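You operate a simulated robot arm through the tools that you are given. There is no shell and no other tool. Be economical: measure what you need, move in short steps, check, and stop when the job is done.

Carry out the task below with a simulated robot arm. There is one attempt and no reset: what you move stays moved.

TASK
Pump 3 shots of water into the small pan and stir it in.
Fine: stir with the pale paddle till the mortar looks even, knock it clean on the pan's rim, drop nothing outside, put it back.
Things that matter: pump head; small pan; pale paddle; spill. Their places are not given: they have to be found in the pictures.

The check looks at the end state, three seconds after you hand in, the way a careful person would. Anything else that was tipped, shoved, dropped, spilled or broken makes it a failure.

THE ROBOT
A 7-joint arm with a two-finger parallel gripper, fixed in place. Base frame: the origin is at the foot of the arm, x ahead of it, y to its left, z up; the work surface is at about z = 80.8. Readings come in cm, rad, newtons and seconds.
With the tool pointing down near the work surface it reaches from about 24 to 68 cm from the base axis. Its first joint turns from -1.152 to 1.152 rad. Payload 2.4 kg.
The TCP is the grasp point between the finger pads, 3 cm short of the fingertips. In the tool frame z runs along the fingers and y along their closing line. The gripper opens to 9.4 cm. The fingers are 2.8 cm wide and 1 cm thick; the gripper's body (5 by 9.6 cm) begins 5.5 cm behind the TCP.
Orientation is that of the tool frame in the base frame, as a unit quaternion [w, x, y, z]. With the fingers straight down and closing along the base's y, the tool's x points along the base's -x, its y along +y and its z along -z.

THE INTERFACE
- The arm moves only by the tool jog_arm. Its arguments are lists of equal length, an entry for each row: "rot": the turn, a rotation vector about the base's x, y, z in units of 120 degrees (1.0 is 120 degrees), a list of three; "xyz": the shift along the base's x, y, z in units of 500 mm (1.0 is 500 mm), a list of three; "claw": the gripper command, from -1 (fully open) to 1 (shut), values between in proportion. In form: {"rot": [[wx, wy, wz], ...], "xyz": [[tx, ty, tz], ...], "claw": [claw, ...]}. A call has 1 to 10 rows; each row is the pose to reach, as a shift and turn from the pose commanded when the call began. A call with a number of a shift or a turn outside -1 to 1 is refused whole. Each row takes 0.2 s and may step no farther than 5 cm and 0.15 rad from the row before; otherwise, or with a gripper value out of range, the whole call is refused. Where a pose cannot be reached the arm comes as near as it can. A force on the tool above 40 N (or 10 N above the force at the start of the call, whichever is more), or a blocked arm, ends the call early, and 0.2 s more pass. Each finger travels about 15.3 cm/s and halts on what it meets, pressing with about 45 N; the grip force reading is that of the motor and also rises with nothing between the fingers. The clock runs only during rows and for 0.2 s after the last one: add rows that repeat a pose to give the fingers time. It gives the time, the measured TCP pose, the force on the tool (base axes), the opening and the grip force at its end, in the units of the frame above (readings bear some noise).
- Cameras (640 x 400 px; columns grow to the right, rows downward): "scene" is fixed at [5.84, 50.11, 144.5]; the picture's right is [-0.45, -0.89, 0.00], its down [-0.50, 0.25, -0.83] and it looks along [0.74, -0.37, -0.56] (base axes); focal length 214 px, centre (320, 200). "wrist" rides on the gripper at [-3.7, 0, -5.8] in the tool frame; the picture's right is [0.00, -1.00, 0.00], its down [0.97, 0.00, -0.24] and it looks along [0.24, 0.00, 0.97] (tool axes); focal length 218 px, centre (320, 200).
- grab_frame(camera): a new picture of that camera. No time passes.
- probe_pixels(camera, pixels): for up to 12 pixels [column, row] of the newest picture of that camera ("zoom" is the newest enlarged one), the place [x, y, z] in the base frame of the surface seen there, good to about 0.2 cm. No time passes.
- close_up(camera, box): a new picture of the part [left, top, right, bottom] of that camera's present view, enlarged. No time passes.
- sign_off(): hands the job in; it is judged then, once.

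Keep the steps short. Do not move on a guess: measure, check each grasp and each placing, and mend mistakes. In all there are 80 turns and 38 pictures (those below and enlarged ones count). Leave the gripper open and the arm clear of the work at the hand-in unless told otherwise, and finish with a single line.

The tools are called by a JSON object that holds its "method" and its "body". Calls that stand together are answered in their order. jog_arm: Moves the arm, as the interface text tells. Its arguments: {"type":"object","properties":{"rot":{"type":"array","items":{"type":"array","items":{"type":"number"}}},"xyz":{"type":"array","items":{"type":"array","items":{"type":"number"}}},"claw":{"type":"array","items":{"type":"number"}}},"required":["rot","xyz","claw"]} The other tools are called the same way: grab_frame (camera) takes a picture; probe_pixels (camera, pixels) gives the place of the surface under pixels of a picture; close_up (camera, box) takes an enlarged picture of a part of a camera's view; sign_off () hands the job in.

At the start:

```text
t: 0.0
position: [30.8, 16.33, 133.24]
tcp_rot: [0.0, 0.0, 1.0, 0.0]
contact_force: [0.2, 0.4, 0.5]
gripper_width: 9.41
gripper_force: 0.0
```

scene: 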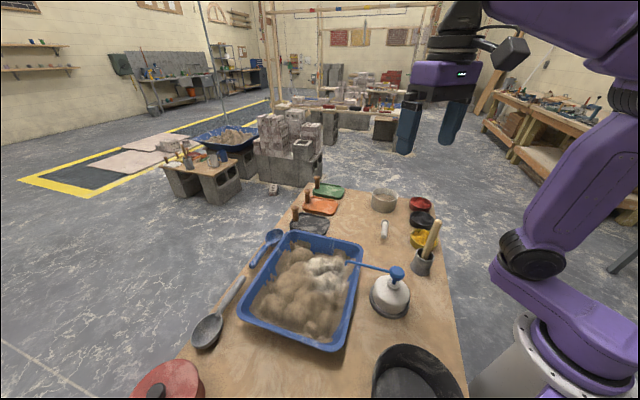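
wrist: 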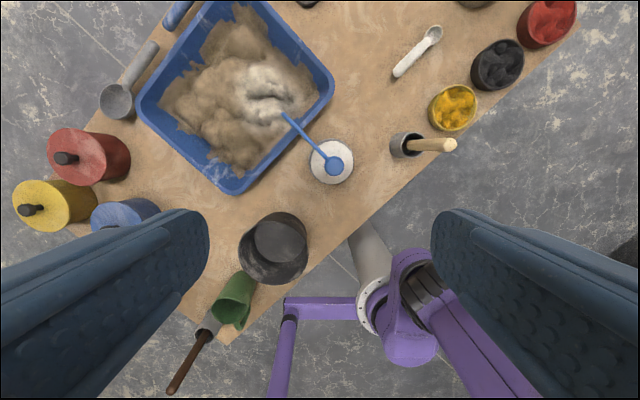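

I see a blue pan of mortar with a pump bottle whose spout reaches over it. There is also a holder with a pale stick and a white spoon. I'll enlarge these before doing anything.

{"method": "close_up", "body": {"camera": "scene", "box": [200, 170, 480, 345]}}

{"method": "close_up", "body": {"camera": "wrist", "box": [130, 0, 530, 250]}}

```text
2.29 times, centred on (340, 258) of scene
```

zoom: 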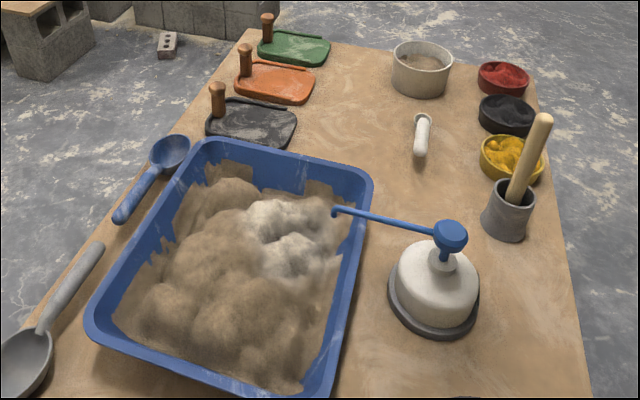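

```text
1.60 times, centred on (330, 125) of wrist
```

zoom: 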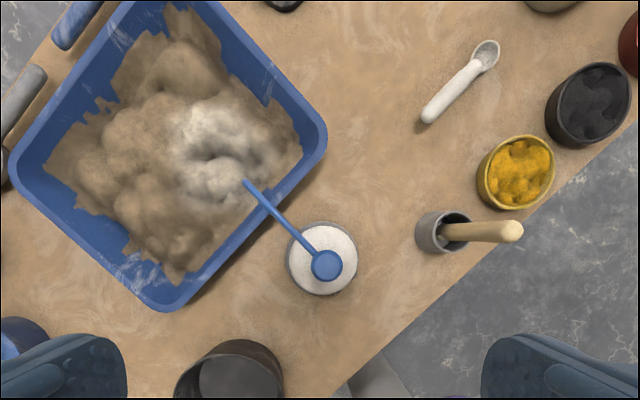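

The pump head is at zoom (326,265), the stick in the cup tops out at (510,232), and the pan rim surrounds the mortar. I'll measure these and the neighbouring items.

{"method": "probe_pixels", "body": {"camera": "zoom", "pixels": [[326, 265], [248, 184], [300, 250], [344, 250], [510, 232], [450, 230], [430, 228], [320, 140], [165, 305], [16, 155], [210, 150], [130, 170]]}}

{"method": "grab_frame", "body": {"camera": "scene"}}

{"method": "probe_pixels", "body": {"camera": "scene", "pixels": [[397, 272], [348, 264], [436, 222], [432, 240], [426, 256], [421, 273], [413, 255], [430, 258], [390, 296], [362, 250], [335, 350], [310, 260]]}}

```text
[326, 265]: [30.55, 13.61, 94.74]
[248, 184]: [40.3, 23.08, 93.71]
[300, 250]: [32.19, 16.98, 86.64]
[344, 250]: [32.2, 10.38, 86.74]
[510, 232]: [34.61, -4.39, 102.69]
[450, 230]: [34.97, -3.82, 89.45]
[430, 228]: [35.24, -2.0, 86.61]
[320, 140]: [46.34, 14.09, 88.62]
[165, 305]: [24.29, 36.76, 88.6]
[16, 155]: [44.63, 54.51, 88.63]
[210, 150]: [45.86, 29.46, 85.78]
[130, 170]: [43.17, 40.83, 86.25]
```

```text
33 pictures are left
```

scene: 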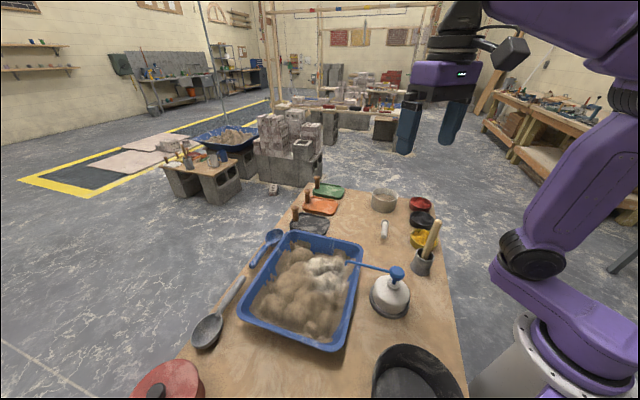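

```text
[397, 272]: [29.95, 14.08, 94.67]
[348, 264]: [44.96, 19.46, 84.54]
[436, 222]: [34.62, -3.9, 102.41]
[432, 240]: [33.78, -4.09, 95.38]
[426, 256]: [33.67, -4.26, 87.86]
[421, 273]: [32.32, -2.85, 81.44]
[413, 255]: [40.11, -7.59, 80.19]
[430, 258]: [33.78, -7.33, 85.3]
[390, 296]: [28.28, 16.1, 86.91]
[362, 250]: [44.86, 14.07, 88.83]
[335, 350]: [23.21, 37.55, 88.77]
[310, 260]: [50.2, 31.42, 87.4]
```

The pump head's top centre is at about (30.4, 13.7, 94.8) and the spout tip is over the pan at (40.3, 23.1). Next I shut the fingers and come down to about 2.5 cm above the head (TCP z about 100.3).

{"method": "jog_arm", "body": {"rot": [[0, 0, 0], [0, 0, 0], [0, 0, 0], [0, 0, 0], [0, 0, 0], [0, 0, 0], [0, 0, 0], [0, 0, 0]], "xyz": [[-0.001, -0.01, -0.09], [-0.002, -0.02, -0.18], [-0.004, -0.03, -0.27], [-0.006, -0.04, -0.36], [-0.008, -0.053, -0.45], [-0.008, -0.053, -0.54], [-0.008, -0.053, -0.62], [-0.008, -0.053, -0.659]], "claw": [1, 1, 1, 1, 1, 1, 1, 1]}}

{"method": "close_up", "body": {"camera": "scene", "box": [280, 180, 480, 345]}}

{"method": "grab_frame", "body": {"camera": "wrist"}}

```text
t: 1.8
position: [30.44, 13.83, 100.35]
tcp_rot: [0.0, 0.001, 1.0, 0.001]
contact_force: [0.6, -0.3, -0.1]
gripper_width: 0.03
gripper_force: 32.1
```

```text
2.42 times, centred on (380, 262) of scene
```

zoom: 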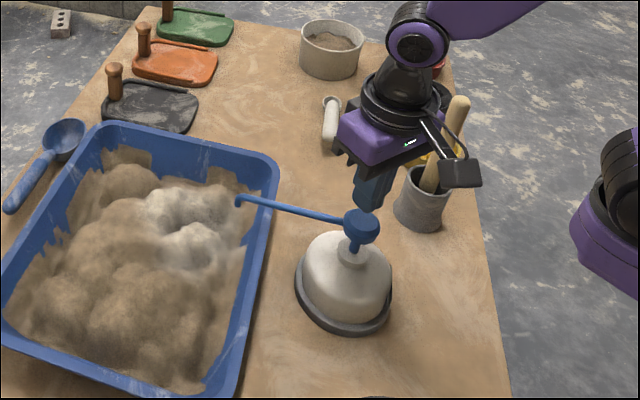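

```text
31 pictures are left
```

wrist: 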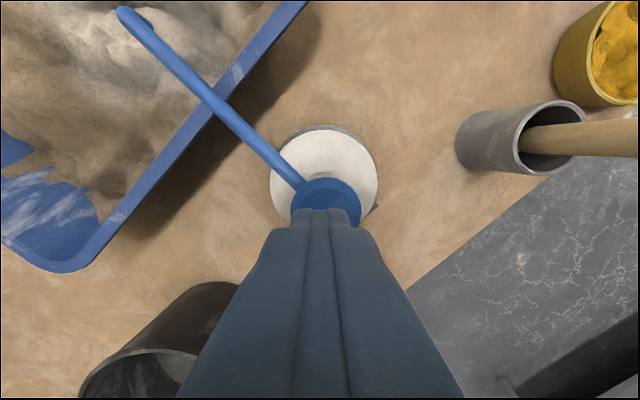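

The fingers hang over the head. I'll check the centring using the head's edge and the spout tip in the wrist picture.

{"method": "probe_pixels", "body": {"camera": "wrist", "pixels": [[325, 185], [296, 205], [355, 205], [325, 205], [125, 14], [318, 213]]}}

```text
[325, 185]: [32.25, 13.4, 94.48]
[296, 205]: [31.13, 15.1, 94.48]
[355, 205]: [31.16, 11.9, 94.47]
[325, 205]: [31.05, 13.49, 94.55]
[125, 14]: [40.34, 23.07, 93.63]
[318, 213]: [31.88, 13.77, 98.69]
```

The head is centred at about (30.6, 13.5) with its top at 94.5, and the fingers are well placed. First I press in small steps to learn the stroke, going down to about 1.5 cm of press, then rise to just above it.

{"method": "jog_arm", "body": {"rot": [[0, 0, 0], [0, 0, 0], [0, 0, 0], [0, 0, 0], [0, 0, 0]], "xyz": [[0.002, -0.005, -0.03], [0.002, -0.005, -0.052], [0.002, -0.005, -0.062], [0.002, -0.005, -0.072], [0.002, -0.005, -0.08]], "claw": [1, 1, 1, 1, 1]}}

{"method": "close_up", "body": {"camera": "scene", "box": [280, 180, 480, 345]}}

```text
t: 3.0
position: [30.4, 13.49, 96.29]
tcp_rot: [0.001, 0.0, 1.0, 0.001]
contact_force: [-0.7, 3.8, 6.3]
gripper_width: 0.0
gripper_force: 32.3
```

```text
2.42 times, centred on (380, 262) of scene
```

zoom: 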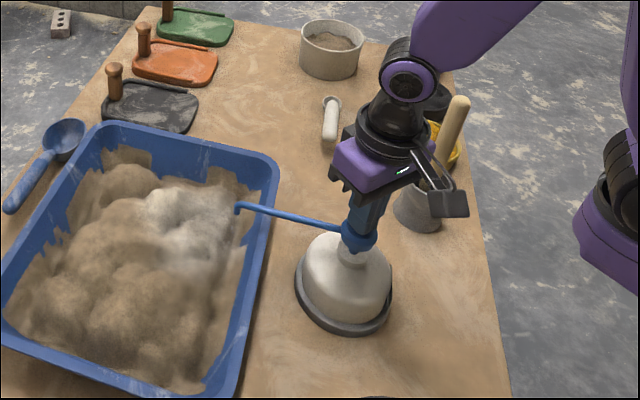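

The head has gone down about 1.2 cm at about 6 N, with no stop felt yet. I'll keep pressing in small steps to find the end of the stroke.

{"method": "jog_arm", "body": {"rot": [[0, 0, 0], [0, 0, 0], [0, 0, 0]], "xyz": [[0, 0, -0.006], [0, 0, -0.012], [0, 0, -0.018]], "claw": [1, 1, 1]}}

{"method": "close_up", "body": {"camera": "scene", "box": [300, 230, 440, 325]}}

```text
t: 3.8
position: [30.44, 13.4, 95.54]
tcp_rot: [0.001, 0.0, 1.0, 0.001]
contact_force: [-7.1, -2.5, 33.9]
gripper_width: 0.01
gripper_force: 32.9
stopped in row 3: the force on the tool passed its limit (the readings are from after the stop); the commanded pose is now the measured one
```

```text
4.21 times, centred on (370, 278) of scene
```

zoom: 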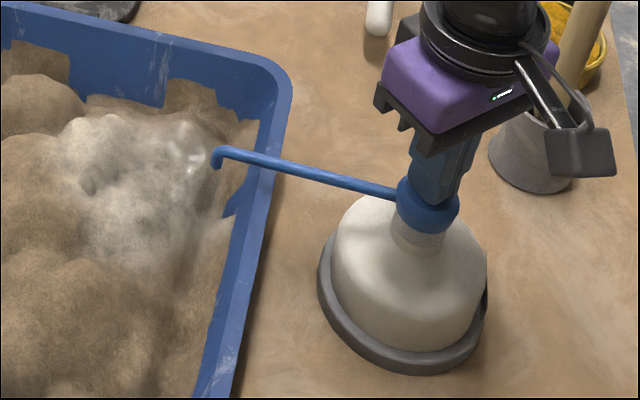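

The bottom of the stroke is at TCP z about 95.5, roughly a 2 cm stroke, and wet glints show at the spout. That is shot 1. I rise clear and let the head come back.

{"method": "jog_arm", "body": {"rot": [[0, 0, 0], [0, 0, 0], [0, 0, 0], [0, 0, 0]], "xyz": [[0, 0.002, 0.03], [0, 0.004, 0.07], [0, 0.004, 0.07], [0, 0.004, 0.07]], "claw": [1, 1, 1, 1]}}

{"method": "close_up", "body": {"camera": "scene", "box": [300, 230, 440, 325]}}

{"method": "probe_pixels", "body": {"camera": "zoom", "pixels": [[218, 153], [415, 178], [440, 190], [400, 260]]}}

```text
t: 4.8
position: [30.65, 13.71, 98.91]
tcp_rot: [0.001, 0.0, 1.0, 0.0]
contact_force: [-0.1, -0.9, 0.5]
gripper_width: 0.0
gripper_force: 33.1
```

```text
4.21 times, centred on (370, 278) of scene
```

zoom: 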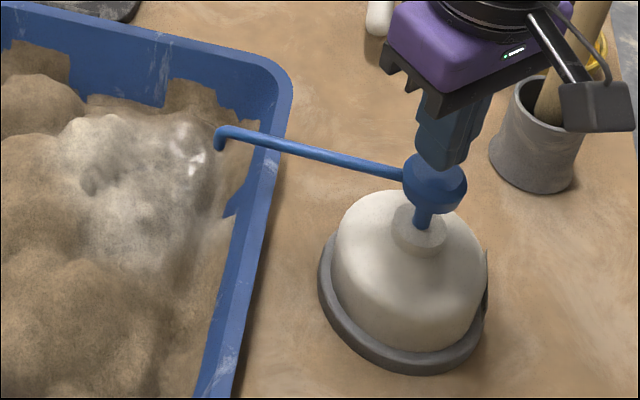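

```text
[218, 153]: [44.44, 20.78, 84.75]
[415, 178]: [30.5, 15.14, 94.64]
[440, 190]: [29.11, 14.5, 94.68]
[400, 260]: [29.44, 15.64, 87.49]
```

The head is back at 94.6 and there is one wet spot at the spout. Now shot 2, the same stroke.

{"method": "jog_arm", "body": {"rot": [[0, 0, 0], [0, 0, 0], [0, 0, 0], [0, 0, 0], [0, 0, 0], [0, 0, 0]], "xyz": [[0, -0.003, -0.028], [0, -0.003, -0.04], [0, -0.003, -0.05], [0, -0.003, -0.06], [0, -0.003, -0.068], [0, -0.003, -0.074]], "claw": [1, 1, 1, 1, 1, 1]}}

```text
t: 6.1
position: [30.57, 13.38, 95.46]
tcp_rot: [0.001, 0.0, 1.0, 0.001]
contact_force: [-6.6, -3.6, 35.0]
gripper_width: 0.01
gripper_force: 33.0
stopped in row 6: the force on the tool passed its limit (the readings are from after the stop); the commanded pose is now the measured one
```

Shot 2 bottomed at 95.46. I rise the same amount and check.

{"method": "jog_arm", "body": {"rot": [[0, 0, 0], [0, 0, 0], [0, 0, 0], [0, 0, 0]], "xyz": [[0, 0.003, 0.03], [0, 0.005, 0.072], [0, 0.005, 0.072], [0, 0.005, 0.072]], "claw": [1, 1, 1, 1]}}

{"method": "close_up", "body": {"camera": "scene", "box": [300, 230, 440, 325]}}

```text
t: 7.1
position: [30.75, 13.47, 98.98]
tcp_rot: [0.003, 0.0, 1.0, 0.0]
contact_force: [0.4, 0.1, 0.5]
gripper_width: 0.0
gripper_force: 33.0
```

```text
4.21 times, centred on (370, 278) of scene
```

zoom: 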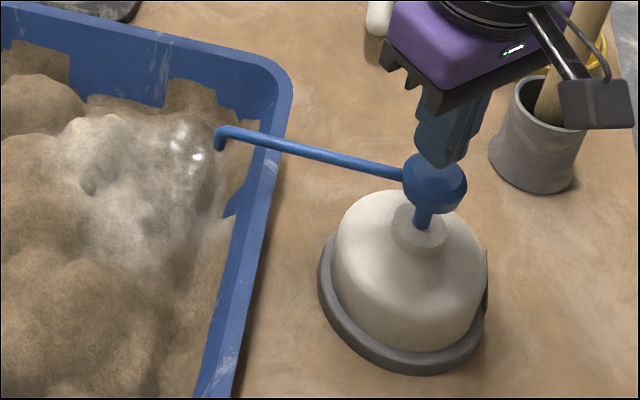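

The wet patch has grown and the head is up again. Now the third and last shot.

{"method": "jog_arm", "body": {"rot": [[0, 0, 0], [0, 0, 0], [0, 0, 0], [0, 0, 0], [0, 0, 0], [0, 0, 0]], "xyz": [[-0.002, -0.001, -0.03], [-0.002, -0.001, -0.042], [-0.002, -0.001, -0.052], [-0.002, -0.001, -0.062], [-0.002, -0.001, -0.07], [-0.002, -0.001, -0.076]], "claw": [1, 1, 1, 1, 1, 1]}}

```text
t: 8.5
position: [30.45, 13.59, 95.6]
tcp_rot: [0.002, 0.0, 1.0, 0.001]
contact_force: [-6.7, -4.1, 36.5]
gripper_width: 0.0
gripper_force: 32.8
stopped in row 6: the force on the tool passed its limit (the readings are from after the stop); the commanded pose is now the measured one
```

Shot 3 bottomed the same way. I rise well clear to about TCP z 118, open the fingers and look.

{"method": "jog_arm", "body": {"rot": [[0, 0, 0], [0, 0, 0], [0, 0, 0], [0, 0, 0], [0, 0, 0], [0, 0, 0]], "xyz": [[0, 0, 0.04], [0, 0, 0.12], [0, -0.05, 0.2], [0, -0.1, 0.28], [0, -0.17, 0.34], [0, -0.25, 0.36]], "claw": [1, 1, 1, 1, 0, -0.5]}}

{"method": "close_up", "body": {"camera": "scene", "box": [220, 200, 460, 350]}}

{"method": "grab_frame", "body": {"camera": "wrist"}}

```text
t: 9.9
position: [30.67, 1.33, 113.16]
tcp_rot: [0.002, -0.001, 1.0, 0.002]
contact_force: [0.3, 0.1, 0.7]
gripper_width: 7.06
gripper_force: 0.1
```

```text
2.67 times, centred on (340, 275) of scene
```

zoom: 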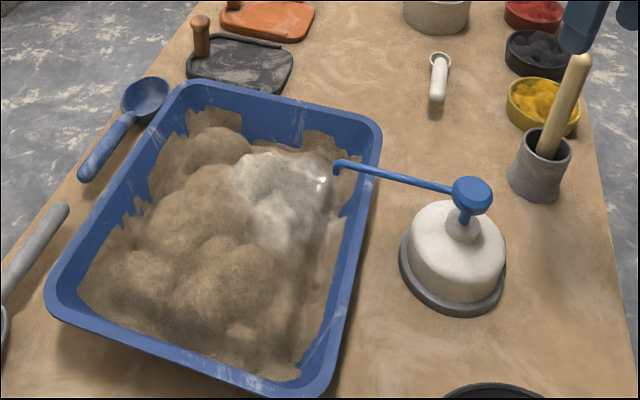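

```text
25 pictures are left
```

wrist: 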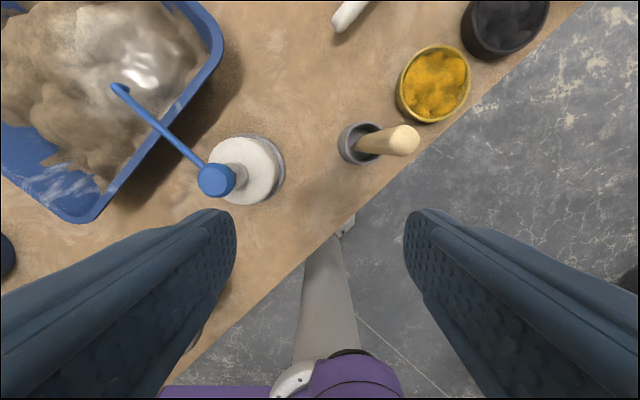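

The pump is finished and no water shows outside. Next is the paddle stick in the cup, with its top at wrist (403,139). I'll measure the stick's axis and the cup.

{"method": "probe_pixels", "body": {"camera": "wrist", "pixels": [[403, 139], [390, 132], [390, 150], [370, 138], [370, 150], [360, 144], [344, 145], [362, 126], [378, 131], [362, 163], [415, 140], [380, 145]]}}

{"method": "close_up", "body": {"camera": "wrist", "box": [310, 90, 470, 190]}}

{"method": "close_up", "body": {"camera": "scene", "box": [380, 200, 476, 290]}}

{"method": "probe_pixels", "body": {"camera": "zoom", "pixels": [[370, 150], [355, 200], [335, 250], [375, 200], [340, 195], [315, 250], [355, 255], [240, 310], [375, 330]]}}

```text
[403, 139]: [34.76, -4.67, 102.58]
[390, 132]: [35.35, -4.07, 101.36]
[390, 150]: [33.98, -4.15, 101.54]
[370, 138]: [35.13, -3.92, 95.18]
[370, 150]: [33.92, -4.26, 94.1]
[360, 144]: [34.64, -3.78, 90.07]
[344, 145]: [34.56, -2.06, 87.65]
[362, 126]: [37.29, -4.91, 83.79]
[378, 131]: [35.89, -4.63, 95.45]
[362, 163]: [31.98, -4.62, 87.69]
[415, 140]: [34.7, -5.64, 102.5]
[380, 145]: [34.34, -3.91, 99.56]
```

```text
4.00 times, centred on (390, 140) of wrist
```

zoom: 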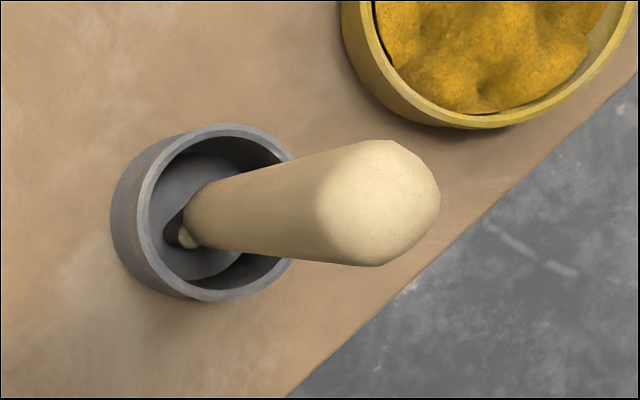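

```text
4.44 times, centred on (428, 245) of scene
```

zoom: 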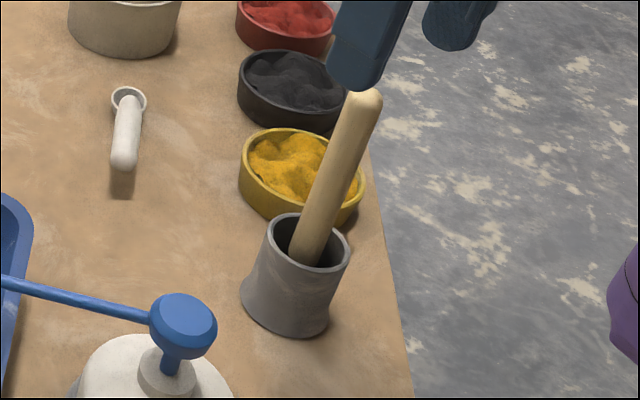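

```text
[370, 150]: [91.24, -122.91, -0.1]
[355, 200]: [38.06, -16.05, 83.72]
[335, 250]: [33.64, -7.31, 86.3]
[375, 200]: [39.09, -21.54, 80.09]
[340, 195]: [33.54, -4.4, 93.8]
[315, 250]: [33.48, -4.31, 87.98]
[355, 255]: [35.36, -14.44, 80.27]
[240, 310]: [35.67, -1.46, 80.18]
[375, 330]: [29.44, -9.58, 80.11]
```

The stick stands upright and centred in the cup: axis at about (34.6, -4.75), about 2 cm thick, top at 102.6, cup rim at 87.7. I move over it at height with the fingers wide open, then go straight down to TCP z about 99. That leaves the gripper body about 2 cm above the stick's top.

{"method": "jog_arm", "body": {"rot": [[0, 0, 0], [0, 0, 0], [0, 0, 0], [0, 0, 0], [0, 0, 0], [0, 0, 0], [0, 0, 0]], "xyz": [[0.04, -0.06, 0], [0.081, -0.119, 0], [0.081, -0.119, 0], [0.081, -0.119, -0.09], [0.081, -0.119, -0.18], [0.081, -0.119, -0.26], [0.081, -0.119, -0.288]], "claw": [-1, -1, -1, -1, -1, -1, -1]}}

{"method": "grab_frame", "body": {"camera": "wrist"}}

```text
t: 11.5
position: [34.63, -4.77, 99.09]
tcp_rot: [0.003, 0.001, 1.0, 0.002]
contact_force: [0.2, -0.1, -0.1]
gripper_width: 9.4
gripper_force: 0.0
```

```text
22 pictures are left
```

wrist: 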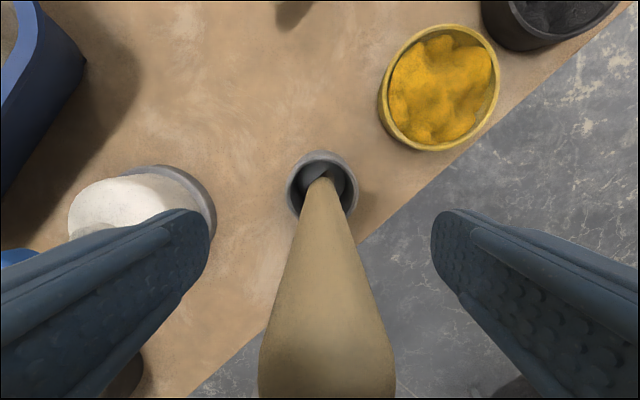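

The stick is centred between the fingers. I close on it, giving the fingers time.

{"method": "jog_arm", "body": {"rot": [[0, 0, 0], [0, 0, 0], [0, 0, 0], [0, 0, 0]], "xyz": [[0, 0, 0], [0, 0, 0], [0, 0, 0], [0, 0, 0]], "claw": [0.2, 0.6, 1, 1]}}

```text
t: 12.5
position: [34.55, -4.82, 99.16]
tcp_rot: [0.002, -0.001, 1.0, 0.001]
contact_force: [0.2, 0.1, 1.0]
gripper_width: 3.01
gripper_force: 44.6
```

The grip holds at 3.0 cm wide with 45 N. I lift straight up in steps so the lower end leaves the cup, then look.

{"method": "jog_arm", "body": {"rot": [[0, 0, 0], [0, 0, 0], [0, 0, 0], [0, 0, 0], [0, 0, 0], [0, 0, 0], [0, 0, 0]], "xyz": [[0, 0, 0.02], [0, 0, 0.06], [0, 0, 0.11], [0, 0, 0.17], [0, 0, 0.24], [0, 0, 0.32], [0, 0, 0.36]], "claw": [1, 1, 1, 1, 1, 1, 1]}}

{"method": "close_up", "body": {"camera": "scene", "box": [340, 120, 500, 290]}}

{"method": "grab_frame", "body": {"camera": "wrist"}}

```text
t: 14.1
position: [34.59, -4.87, 116.86]
tcp_rot: [0.002, 0.0, 1.0, 0.001]
contact_force: [-0.2, -0.4, -0.4]
gripper_width: 3.0
gripper_force: 44.9
```

```text
2.35 times, centred on (420, 205) of scene
```

zoom: 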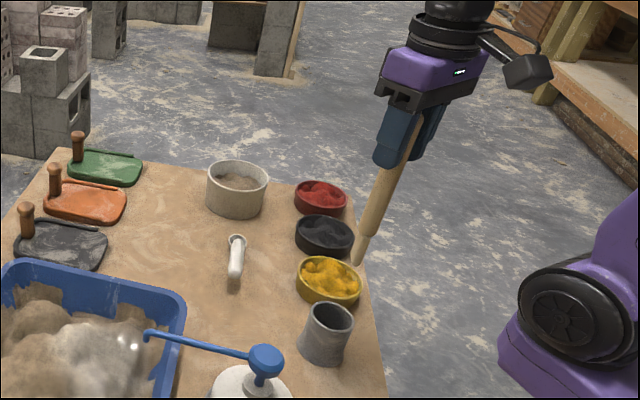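

```text
20 pictures are left
```

wrist: 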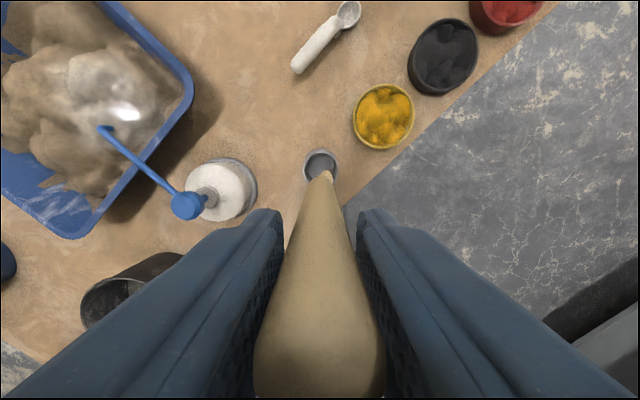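

The stick came out cleanly and the cup did not move. I'll measure where the lower tip is, at zoom (357,258).

{"method": "probe_pixels", "body": {"camera": "zoom", "pixels": [[357, 260], [359, 250], [363, 236], [370, 215], [385, 175], [400, 140]]}}

{"method": "probe_pixels", "body": {"camera": "wrist", "pixels": [[326, 173], [324, 180], [320, 200]]}}

```text
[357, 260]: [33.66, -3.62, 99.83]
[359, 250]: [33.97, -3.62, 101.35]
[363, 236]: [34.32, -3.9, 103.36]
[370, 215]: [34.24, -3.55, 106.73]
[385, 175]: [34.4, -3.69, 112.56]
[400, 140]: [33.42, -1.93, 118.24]
```

```text
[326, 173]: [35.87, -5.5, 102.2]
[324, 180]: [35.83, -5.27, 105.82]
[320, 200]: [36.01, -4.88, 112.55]
```

The tip is 17.4 cm below the TCP, so TCP z = tip + 17.4. I carry the stick at this height (tip about 99.5, above the spout at 94) to the pan's middle at (45.5, 34.3).

{"method": "jog_arm", "body": {"rot": [[0, 0, 0], [0, 0, 0], [0, 0, 0], [0, 0, 0], [0, 0, 0], [0, 0, 0], [0, 0, 0], [0, 0, 0], [0, 0, 0], [0, 0, 0]], "xyz": [[0.02, 0.075, 0], [0.045, 0.165, 0], [0.07, 0.255, 0], [0.095, 0.345, 0], [0.12, 0.435, 0], [0.145, 0.525, 0], [0.17, 0.615, 0], [0.195, 0.705, 0], [0.218, 0.784, 0], [0.218, 0.784, 0]], "claw": [1, 1, 1, 1, 1, 1, 1, 1, 1, 1]}}

{"method": "grab_frame", "body": {"camera": "scene"}}

{"method": "probe_pixels", "body": {"camera": "scene", "pixels": [[341, 267], [335, 280], [325, 265], [290, 250], [270, 310], [320, 330], [336, 240], [245, 307], [360, 258], [290, 300]]}}

```text
t: 16.3
position: [45.61, 34.77, 117.03]
tcp_rot: [0.002, 0.0, 1.0, 0.002]
contact_force: [1.5, 0.0, -0.9]
gripper_width: 2.97
gripper_force: 45.0
```

```text
19 pictures are left
```

scene: 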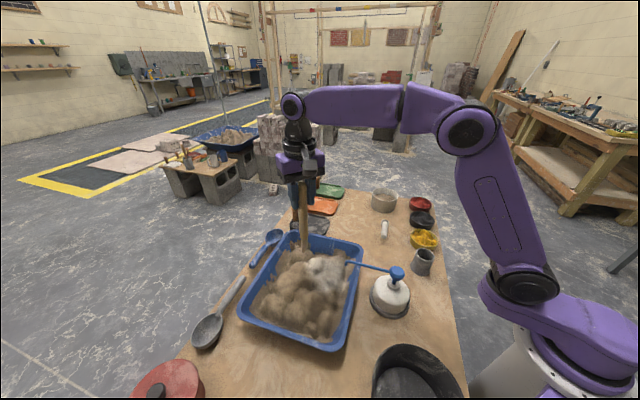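

```text
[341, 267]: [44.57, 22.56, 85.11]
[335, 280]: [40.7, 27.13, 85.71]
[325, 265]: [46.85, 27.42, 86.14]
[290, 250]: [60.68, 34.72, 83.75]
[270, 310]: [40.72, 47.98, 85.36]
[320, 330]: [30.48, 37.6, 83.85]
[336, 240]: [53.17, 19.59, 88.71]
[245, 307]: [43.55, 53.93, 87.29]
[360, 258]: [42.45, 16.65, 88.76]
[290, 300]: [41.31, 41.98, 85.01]
```

The stick is over the middle of the pan. The wet spot is at about (44.6, 22.6), close to the spout tip. I lower into the mortar to tip about 83.3, slowing for the last part.

{"method": "jog_arm", "body": {"rot": [[0, 0, 0], [0, 0, 0], [0, 0, 0], [0, 0, 0], [0, 0, 0], [0, 0, 0], [0, 0, 0], [0, 0, 0]], "xyz": [[0, -0.008, -0.08], [0, -0.008, -0.16], [0, -0.008, -0.24], [0, -0.008, -0.27], [0, -0.008, -0.29], [0, -0.008, -0.305], [0, -0.008, -0.318], [0, -0.008, -0.326]], "claw": [1, 1, 1, 1, 1, 1, 1, 1]}}

```text
t: 18.1
position: [45.37, 33.94, 100.74]
tcp_rot: [0.001, -0.001, 1.0, 0.001]
contact_force: [0.8, -0.1, -0.3]
gripper_width: 3.0
gripper_force: 45.2
```

The stick entered with no resistance. I start stirring toward the wet area and circle there, with about 3 cm per step and staying clear of the walls and spout.

{"method": "jog_arm", "body": {"rot": [[0, 0, 0], [0, 0, 0], [0, 0, 0], [0, 0, 0], [0, 0, 0], [0, 0, 0], [0, 0, 0], [0, 0, 0], [0, 0, 0], [0, 0, 0]], "xyz": [[-0.008, -0.0636, 0], [-0.0022, -0.1274, 0], [0.0037, -0.1912, 0], [0.0028, -0.2421, 0], [0.0526, -0.2274, 0], [0.0608, -0.1639, 0], [0.0122, -0.1135, 0], [-0.038, -0.148, 0], [-0.0179, -0.212, 0], [0.0385, -0.2272, 0]], "claw": [1, 1, 1, 1, 1, 1, 1, 1, 1, 1]}}

{"method": "close_up", "body": {"camera": "scene", "box": [220, 200, 440, 360]}}

```text
t: 20.3
position: [47.31, 22.24, 100.72]
tcp_rot: [0.002, -0.001, 1.0, 0.001]
contact_force: [1.1, 0.5, -0.7]
gripper_width: 2.99
gripper_force: 45.2
```

```text
2.50 times, centred on (330, 280) of scene
```

zoom: 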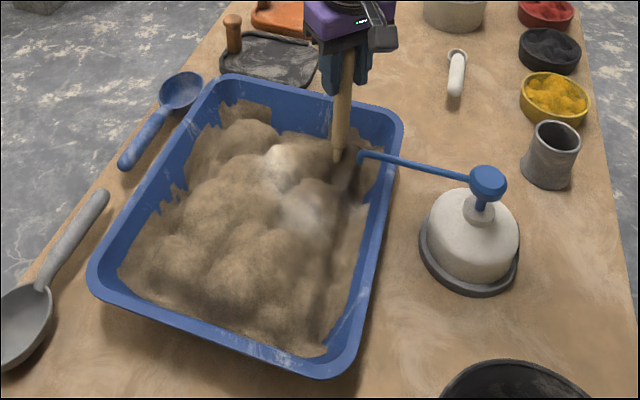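

Stirring works: the pale dry patch is shrinking and the mortar darkens along the track. I continue over the remaining pale patch.

{"method": "jog_arm", "body": {"rot": [[0, 0, 0], [0, 0, 0], [0, 0, 0], [0, 0, 0], [0, 0, 0], [0, 0, 0], [0, 0, 0], [0, 0, 0], [0, 0, 0], [0, 0, 0]], "xyz": [[-0.0132, 0.0569, 0], [-0.0479, 0.0929, 0], [-0.1187, 0.0941, 0], [-0.1676, 0.1303, 0], [-0.1313, 0.1793, 0], [-0.068, 0.1569, 0], [0.0022, 0.1274, 0], [0.001, 0.0566, 0], [-0.0626, 0.0648, 0], [-0.0827, 0.1289, 0]], "claw": [1, 1, 1, 1, 1, 1, 1, 1, 1, 1]}}

```text
t: 22.5
position: [43.37, 28.85, 100.66]
tcp_rot: [0.002, 0.0, 1.0, 0.001]
contact_force: [-0.1, -0.5, -0.3]
gripper_width: 2.98
gripper_force: 44.5
```

No resistance and the grip is steady. Now a wide loop through the rest of the pan, keeping 4 cm or more from the walls.

{"method": "jog_arm", "body": {"rot": [[0, 0, 0], [0, 0, 0], [0, 0, 0], [0, 0, 0], [0, 0, 0], [0, 0, 0], [0, 0, 0], [0, 0, 0], [0, 0, 0], [0, 0, 0]], "xyz": [[-0.0631, 0.0365, 0], [-0.1189, 0.0799, 0], [-0.1532, 0.1442, 0], [-0.1308, 0.2076, 0], [-0.0804, 0.2562, 0], [-0.0231, 0.2977, 0], [0.0477, 0.2964, 0], [0.0963, 0.246, 0], [0.145, 0.1956, 0], [0.1937, 0.1452, 0]], "claw": [1, 1, 1, 1, 1, 1, 1, 1, 1, 1]}}

{"method": "close_up", "body": {"camera": "scene", "box": [220, 200, 440, 360]}}

```text
t: 24.7
position: [53.09, 36.13, 100.85]
tcp_rot: [0.002, 0.0, 1.0, 0.001]
contact_force: [-0.1, -0.4, -0.6]
gripper_width: 2.98
gripper_force: 44.4
```

```text
2.50 times, centred on (330, 280) of scene
```

zoom: 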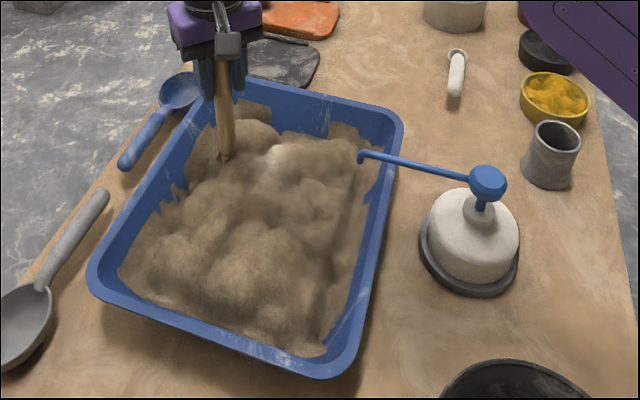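

The mortar is nearly even. One pale spot is left at zoom (280,155), so I'll measure it along with its neighbours.

{"method": "probe_pixels", "body": {"camera": "zoom", "pixels": [[280, 155], [300, 165], [265, 165], [227, 160], [320, 150], [250, 130], [200, 210]]}}

```text
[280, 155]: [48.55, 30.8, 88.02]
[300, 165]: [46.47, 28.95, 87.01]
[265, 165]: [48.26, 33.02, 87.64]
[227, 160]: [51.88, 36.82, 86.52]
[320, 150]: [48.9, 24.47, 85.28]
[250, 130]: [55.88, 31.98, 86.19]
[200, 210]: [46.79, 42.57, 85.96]
```

The spot is at about (48.5, 30.8). I go round the far corner and circle through it.

{"method": "jog_arm", "body": {"rot": [[0, 0, 0], [0, 0, 0], [0, 0, 0], [0, 0, 0], [0, 0, 0], [0, 0, 0], [0, 0, 0], [0, 0, 0], [0, 0, 0], [0, 0, 0]], "xyz": [[0.0273, -0.0571, 0], [0.0402, -0.1281, 0], [0.004, -0.177, 0], [-0.0596, -0.1688, 0], [-0.1013, -0.1256, 0], [-0.1145, -0.0688, 0], [-0.0578, -0.0698, 0], [-0.0447, -0.1266, 0], [-0.0941, -0.1187, 0], [-0.1286, -0.0685, 0]], "claw": [1, 1, 1, 1, 1, 1, 1, 1, 1, 1]}}

```text
t: 26.9
position: [46.63, 33.07, 100.92]
tcp_rot: [0.001, 0.0, 1.0, 0.002]
contact_force: [-0.7, 0.5, -0.4]
gripper_width: 3.0
gripper_force: 44.4
```

One more loop through the middle and the once-wet side, then I look.

{"method": "jog_arm", "body": {"rot": [[0, 0, 0], [0, 0, 0], [0, 0, 0], [0, 0, 0], [0, 0, 0], [0, 0, 0], [0, 0, 0], [0, 0, 0], [0, 0, 0], [0, 0, 0]], "xyz": [[-0.0271, 0.0713, 0], [-0.0472, 0.1353, 0], [-0.1112, 0.1152, 0], [-0.1336, 0.0519, 0], [-0.1063, -0.0052, 0], [-0.0648, -0.0626, 0], [-0.0161, -0.113, 0], [0.004, -0.177, 0], [0.0263, -0.1137, 0], [0.0134, -0.0427, 0]], "claw": [1, 1, 1, 1, 1, 1, 1, 1, 1, 1]}}

{"method": "close_up", "body": {"camera": "scene", "box": [220, 200, 440, 360]}}

{"method": "grab_frame", "body": {"camera": "wrist"}}

```text
t: 29.1
position: [46.99, 30.97, 100.56]
tcp_rot: [0.003, -0.002, 1.0, 0.002]
contact_force: [-1.0, 0.4, 0.3]
gripper_width: 2.97
gripper_force: 45.1
```

```text
2.50 times, centred on (330, 280) of scene
```

zoom: 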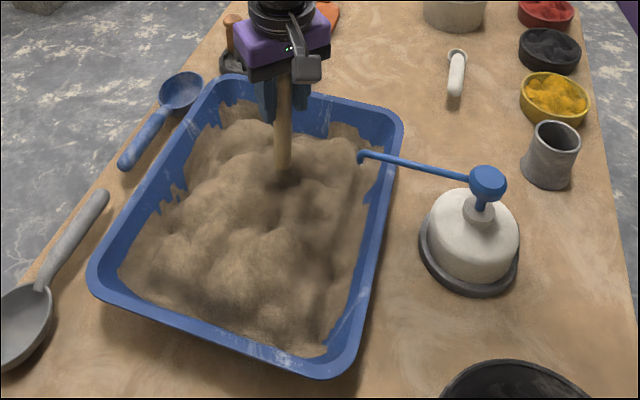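

```text
15 pictures are left
```

wrist: 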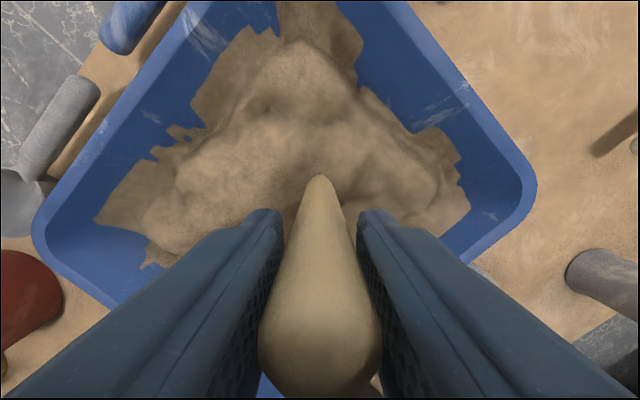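

The colour is close to even. I'll make one more pass across the near side and round the left, for certainty.

{"method": "jog_arm", "body": {"rot": [[0, 0, 0], [0, 0, 0], [0, 0, 0], [0, 0, 0], [0, 0, 0], [0, 0, 0], [0, 0, 0], [0, 0, 0], [0, 0, 0], [0, 0, 0]], "xyz": [[0.0129, -0.071, 0], [0.0045, -0.1487, 0], [-0.0519, -0.1336, 0], [-0.072, -0.0695, 0], [-0.1281, -0.0402, 0], [-0.177, -0.004, 0], [-0.2113, 0.0603, 0], [-0.1959, 0.1308, 0], [-0.1455, 0.1795, 0], [-0.0745, 0.1924, 0]], "claw": [1, 1, 1, 1, 1, 1, 1, 1, 1, 1]}}

```text
t: 31.3
position: [43.75, 40.39, 100.55]
tcp_rot: [0.003, 0.0, 1.0, 0.001]
contact_force: [-0.1, 0.7, -0.7]
gripper_width: 3.01
gripper_force: 45.2
```

Now I lift the stick slowly out of the mortar, still over the pan, and let it drip before looking.

{"method": "jog_arm", "body": {"rot": [[0, 0, 0], [0, 0, 0], [0, 0, 0], [0, 0, 0], [0, 0, 0], [0, 0, 0], [0, 0, 0], [0, 0, 0]], "xyz": [[0, 0, 0.03], [0, 0, 0.07], [0, 0, 0.11], [0, 0, 0.15], [0, 0, 0.18], [0, 0, 0.18], [0, 0, 0.18], [0, 0, 0.18]], "claw": [1, 1, 1, 1, 1, 1, 1, 1]}}

{"method": "close_up", "body": {"camera": "scene", "box": [220, 200, 400, 360]}}

```text
t: 33.1
position: [43.48, 40.33, 109.84]
tcp_rot: [0.002, -0.001, 1.0, 0.002]
contact_force: [0.3, 0.6, -1.0]
gripper_width: 3.0
gripper_force: 45.1
```

```text
2.50 times, centred on (310, 280) of scene
```

zoom: 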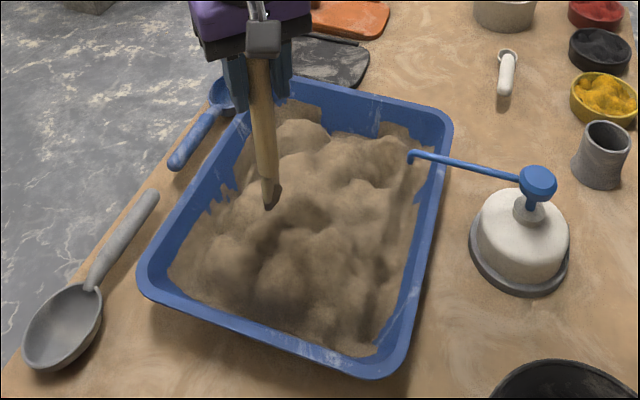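

The mortar is even in colour, and the stick's tip at zoom (270,205) carries some mortar. I'll measure the near rim (picture bottom edge) and the tip so I can knock from inside, where anything falling lands in the pan.

{"method": "probe_pixels", "body": {"camera": "zoom", "pixels": [[270, 205], [266, 185], [245, 312], [245, 318], [245, 325], [245, 305], [245, 295], [270, 328], [220, 305], [245, 285], [268, 208]]}}

```text
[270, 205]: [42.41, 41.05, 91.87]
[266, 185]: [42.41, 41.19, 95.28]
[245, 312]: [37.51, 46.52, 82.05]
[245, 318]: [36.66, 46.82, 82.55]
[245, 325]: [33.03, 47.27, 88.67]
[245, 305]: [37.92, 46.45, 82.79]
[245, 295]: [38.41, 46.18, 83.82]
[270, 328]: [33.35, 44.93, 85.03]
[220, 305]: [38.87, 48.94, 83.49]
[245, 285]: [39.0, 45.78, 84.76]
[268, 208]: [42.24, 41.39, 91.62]
```

The inner rim edge is at u about 16.9 cm from centre in the direction (-0.70, 0.72), with the mortar there low at z about 82.5. I move to about 3 cm inside that rim and lower the tip to about 87.2.

{"method": "jog_arm", "body": {"rot": [[0, 0, 0], [0, 0, 0], [0, 0, 0], [0, 0, 0], [0, 0, 0]], "xyz": [[-0.05, 0.025, 0], [-0.1, 0.05, 0], [-0.148, 0.073, 0], [-0.148, 0.073, -0.06], [-0.148, 0.073, -0.104]], "claw": [1, 1, 1, 1, 1]}}

{"method": "close_up", "body": {"camera": "scene", "box": [230, 250, 350, 350]}}

{"method": "probe_pixels", "body": {"camera": "zoom", "pixels": [[310, 170], [290, 220], [285, 200], [280, 160]]}}

```text
t: 34.3
position: [36.0, 43.79, 104.49]
tcp_rot: [0.002, -0.001, 1.0, 0.0]
contact_force: [0.1, -0.5, -1.1]
gripper_width: 2.98
gripper_force: 45.5
```

```text
4.00 times, centred on (290, 300) of scene
```

zoom: 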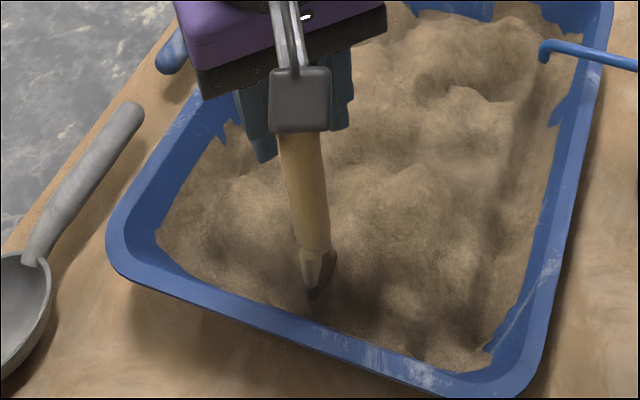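

```text
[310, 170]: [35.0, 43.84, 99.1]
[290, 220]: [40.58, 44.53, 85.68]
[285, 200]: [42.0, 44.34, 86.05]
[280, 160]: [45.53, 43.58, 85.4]
```

The tip has dark mortar on its lower 3 cm. I creep outward in small steps toward the inner rim to find contact.

{"method": "jog_arm", "body": {"rot": [[0, 0, 0], [0, 0, 0], [0, 0, 0], [0, 0, 0]], "xyz": [[-0.0097, 0.0101, 0], [-0.0181, 0.0187, 0], [-0.0236, 0.0245, 0], [-0.0278, 0.0288, 0]], "claw": [1, 1, 1, 1]}}

{"method": "close_up", "body": {"camera": "scene", "box": [250, 280, 330, 340]}}

{"method": "probe_pixels", "body": {"camera": "zoom", "pixels": [[300, 280], [300, 340], [300, 390], [230, 300], [380, 340]]}}

```text
t: 35.3
position: [34.85, 45.04, 104.57]
tcp_rot: [0.004, 0.001, 1.0, 0.0]
contact_force: [7.4, -12.5, 7.3]
gripper_width: 3.04
gripper_force: 45.3
```

```text
6.67 times, centred on (290, 310) of scene
```

zoom: 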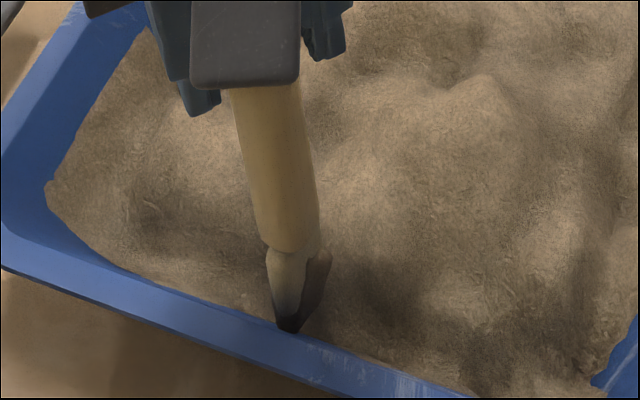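

```text
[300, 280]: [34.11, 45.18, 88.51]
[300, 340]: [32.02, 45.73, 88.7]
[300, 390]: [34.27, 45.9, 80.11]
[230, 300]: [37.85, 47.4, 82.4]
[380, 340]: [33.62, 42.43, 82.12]
```

There is contact with the rim at about 14 N. Now a few short taps: back 1.2 cm, then to the same contact point, ending backed off.

{"method": "jog_arm", "body": {"rot": [[0, 0, 0], [0, 0, 0], [0, 0, 0], [0, 0, 0], [0, 0, 0], [0, 0, 0], [0, 0, 0]], "xyz": [[0.0167, -0.0173, 0], [0, 0, 0], [0.0167, -0.0173, 0], [0, 0, 0], [0.0167, -0.0173, 0], [0, 0, 0], [0.0208, -0.0216, 0]], "claw": [1, 1, 1, 1, 1, 1, 1]}}

{"method": "close_up", "body": {"camera": "scene", "box": [230, 250, 350, 350]}}

```text
t: 36.9
position: [35.58, 44.2, 104.61]
tcp_rot: [0.002, -0.001, 1.0, 0.002]
contact_force: [0.0, -0.6, -0.7]
gripper_width: 3.01
gripper_force: 45.5
```

```text
4.00 times, centred on (290, 300) of scene
```

zoom: 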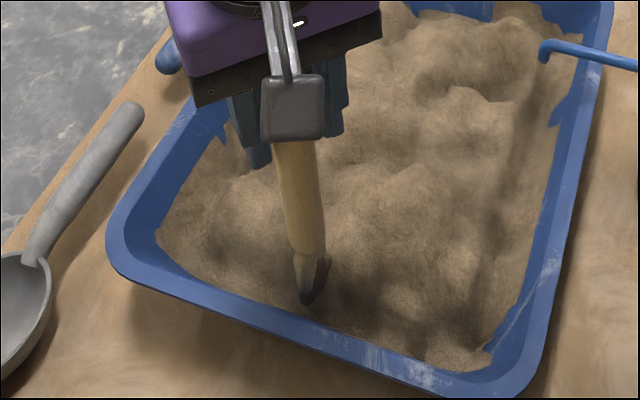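

The pan has not moved, but the tip still looks dark at zoom (315,285). I give four livelier taps from a longer run-up, only slightly deeper.

{"method": "jog_arm", "body": {"rot": [[0, 0, 0], [0, 0, 0], [0, 0, 0], [0, 0, 0], [0, 0, 0], [0, 0, 0], [0, 0, 0], [0, 0, 0], [0, 0, 0]], "xyz": [[0.0097, -0.0101, 0], [-0.0229, 0.0238, 0], [0.0097, -0.0101, 0], [-0.0229, 0.0238, 0], [0.0097, -0.0101, 0], [-0.0229, 0.0238, 0], [0.0097, -0.0101, 0], [-0.0229, 0.0238, 0], [0.0097, -0.0101, 0.01]], "claw": [1, 1, 1, 1, 1, 1, 1, 1, 1]}}

{"method": "close_up", "body": {"camera": "scene", "box": [250, 270, 330, 330]}}

```text
t: 38.9
position: [36.28, 44.08, 105.01]
tcp_rot: [0.001, 0.0, 1.0, 0.001]
contact_force: [0.4, 0.2, -0.1]
gripper_width: 3.0
gripper_force: 45.2
```

```text
6.67 times, centred on (290, 300) of scene
```

zoom: 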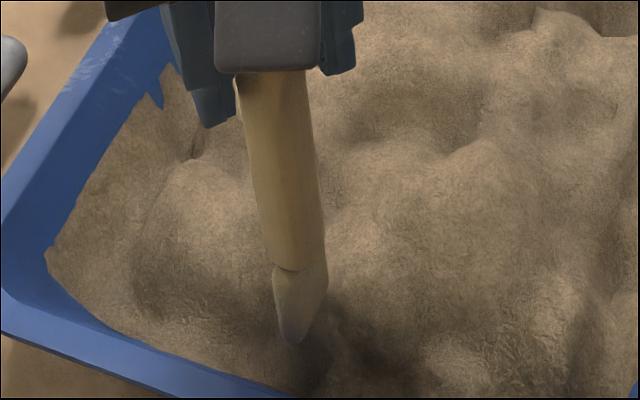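

The lumps are off and the stick's wood is clean to the tip. I lift it straight up over the pan to carry height and check the pan and paddle once more.

{"method": "jog_arm", "body": {"rot": [[0, 0, 0], [0, 0, 0], [0, 0, 0], [0, 0, 0], [0, 0, 0], [0, 0, 0]], "xyz": [[0, 0, 0.05], [0, 0, 0.12], [0, 0, 0.19], [0, 0, 0.243], [0, 0, 0.243], [0, 0, 0.243]], "claw": [1, 1, 1, 1, 1, 1]}}

{"method": "close_up", "body": {"camera": "scene", "box": [220, 200, 440, 360]}}

```text
t: 40.3
position: [36.34, 43.98, 117.28]
tcp_rot: [0.001, 0.0, 1.0, 0.002]
contact_force: [-0.5, 0.0, -0.4]
gripper_width: 3.0
gripper_force: 44.7
```

```text
2.50 times, centred on (330, 280) of scene
```

zoom: 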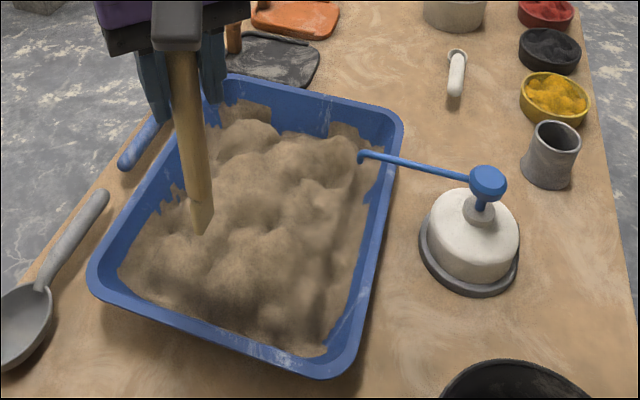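

The mortar is even and the pan and table are clean and unmoved. I carry the paddle back toward the cup, with the tip at about 100, clear of the pump.

{"method": "jog_arm", "body": {"rot": [[0, 0, 0], [0, 0, 0], [0, 0, 0], [0, 0, 0], [0, 0, 0], [0, 0, 0], [0, 0, 0], [0, 0, 0], [0, 0, 0], [0, 0, 0]], "xyz": [[-0.002, -0.08, 0.005], [-0.006, -0.17, 0.01], [-0.009, -0.26, 0.01], [-0.012, -0.35, 0.01], [-0.015, -0.44, 0.01], [-0.018, -0.53, 0.01], [-0.022, -0.62, 0.01], [-0.026, -0.71, 0.01], [-0.03, -0.8, 0.01], [-0.033, -0.88, 0.01]], "claw": [1, 1, 1, 1, 1, 1, 1, 1, 1, 1]}}

```text
t: 42.5
position: [34.59, -0.2, 117.5]
tcp_rot: [0.002, -0.001, 1.0, 0.001]
contact_force: [-0.2, 0.1, -1.4]
gripper_width: 3.0
gripper_force: 45.0
```

The TCP is at (34.6, -0.2). I finish the last 4.65 cm to the cup's axis and look through the wrist camera before lowering.

{"method": "jog_arm", "body": {"rot": [[0, 0, 0], [0, 0, 0], [0, 0, 0]], "xyz": [[0, -0.05, 0], [0, -0.092, 0], [0, -0.092, 0]], "claw": [1, 1, 1]}}

{"method": "grab_frame", "body": {"camera": "wrist"}}

{"method": "close_up", "body": {"camera": "scene", "box": [360, 170, 480, 290]}}

{"method": "probe_pixels", "body": {"camera": "zoom", "pixels": [[300, 190], [310, 160], [255, 270], [290, 255], [220, 275]]}}

```text
t: 43.3
position: [34.48, -4.87, 117.55]
tcp_rot: [0.002, -0.001, 1.0, 0.002]
contact_force: [0.5, -0.5, -0.1]
gripper_width: 2.97
gripper_force: 44.5
```

```text
8 pictures are left
```

wrist: 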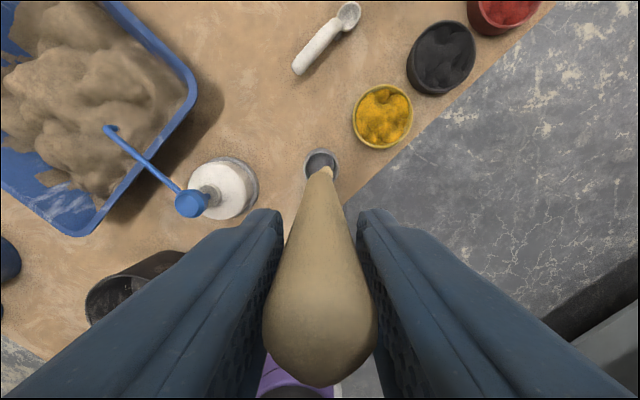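

```text
3.33 times, centred on (420, 230) of scene
```

zoom: 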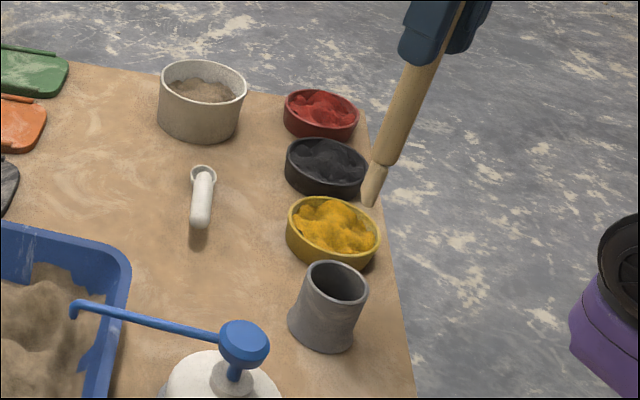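

```text
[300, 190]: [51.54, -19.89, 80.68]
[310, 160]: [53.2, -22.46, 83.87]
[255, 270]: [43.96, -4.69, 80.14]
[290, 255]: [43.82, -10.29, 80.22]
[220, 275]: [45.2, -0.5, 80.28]
```

In the wrist picture the stick's top end now shows, so it may have tilted or slipped slightly from the taps. I'll measure the tip and shaft before lowering.

{"method": "probe_pixels", "body": {"camera": "zoom", "pixels": [[369, 203], [372, 190], [378, 168], [388, 140], [405, 95], [418, 70], [345, 268], [308, 285], [366, 290], [340, 300]]}}

{"method": "probe_pixels", "body": {"camera": "wrist", "pixels": [[326, 169], [322, 190], [322, 250], [322, 310], [322, 360], [322, 382], [308, 165], [338, 168], [322, 150]]}}

```text
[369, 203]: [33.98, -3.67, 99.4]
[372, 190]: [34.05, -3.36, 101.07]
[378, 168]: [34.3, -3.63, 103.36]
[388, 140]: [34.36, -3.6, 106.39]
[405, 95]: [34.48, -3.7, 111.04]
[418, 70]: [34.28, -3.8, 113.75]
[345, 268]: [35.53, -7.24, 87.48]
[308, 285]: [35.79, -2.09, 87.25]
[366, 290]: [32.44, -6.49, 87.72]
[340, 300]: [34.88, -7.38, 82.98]
```

```text
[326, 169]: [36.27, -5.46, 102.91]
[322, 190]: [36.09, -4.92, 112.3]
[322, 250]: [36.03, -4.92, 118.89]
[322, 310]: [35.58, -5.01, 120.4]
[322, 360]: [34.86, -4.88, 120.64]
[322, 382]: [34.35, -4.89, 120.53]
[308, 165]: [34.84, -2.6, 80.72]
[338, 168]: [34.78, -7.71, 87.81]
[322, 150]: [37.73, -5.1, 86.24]
```

The stick has slid only about 0.4 cm in the grip and its tip has moved about 0.3 cm in +x; it is still upright. I shift -0.2 cm in x and lower into the cup, slowing near the bottom (TCP z about 100.2).

{"method": "jog_arm", "body": {"rot": [[0, 0, 0], [0, 0, 0], [0, 0, 0], [0, 0, 0], [0, 0, 0], [0, 0, 0], [0, 0, 0], [0, 0, 0]], "xyz": [[-0.004, 0.001, -0.07], [-0.004, 0.001, -0.14], [-0.004, 0.001, -0.19], [-0.004, 0.001, -0.23], [-0.004, 0.001, -0.27], [-0.004, 0.001, -0.31], [-0.004, 0.001, -0.335], [-0.004, 0.001, -0.347]], "claw": [1, 1, 1, 1, 1, 1, 1, 1]}}

{"method": "close_up", "body": {"camera": "scene", "box": [380, 200, 476, 290]}}

```text
t: 45.1
position: [34.38, -4.65, 100.42]
tcp_rot: [0.003, 0.0, 1.0, 0.001]
contact_force: [0.2, -0.2, -1.2]
gripper_width: 3.0
gripper_force: 44.8
```

```text
4.44 times, centred on (428, 245) of scene
```

zoom: 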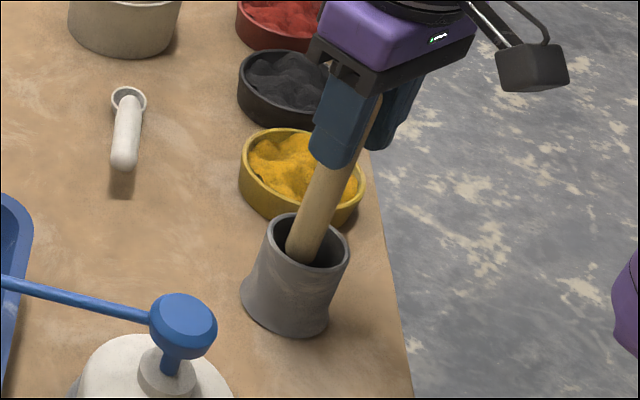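

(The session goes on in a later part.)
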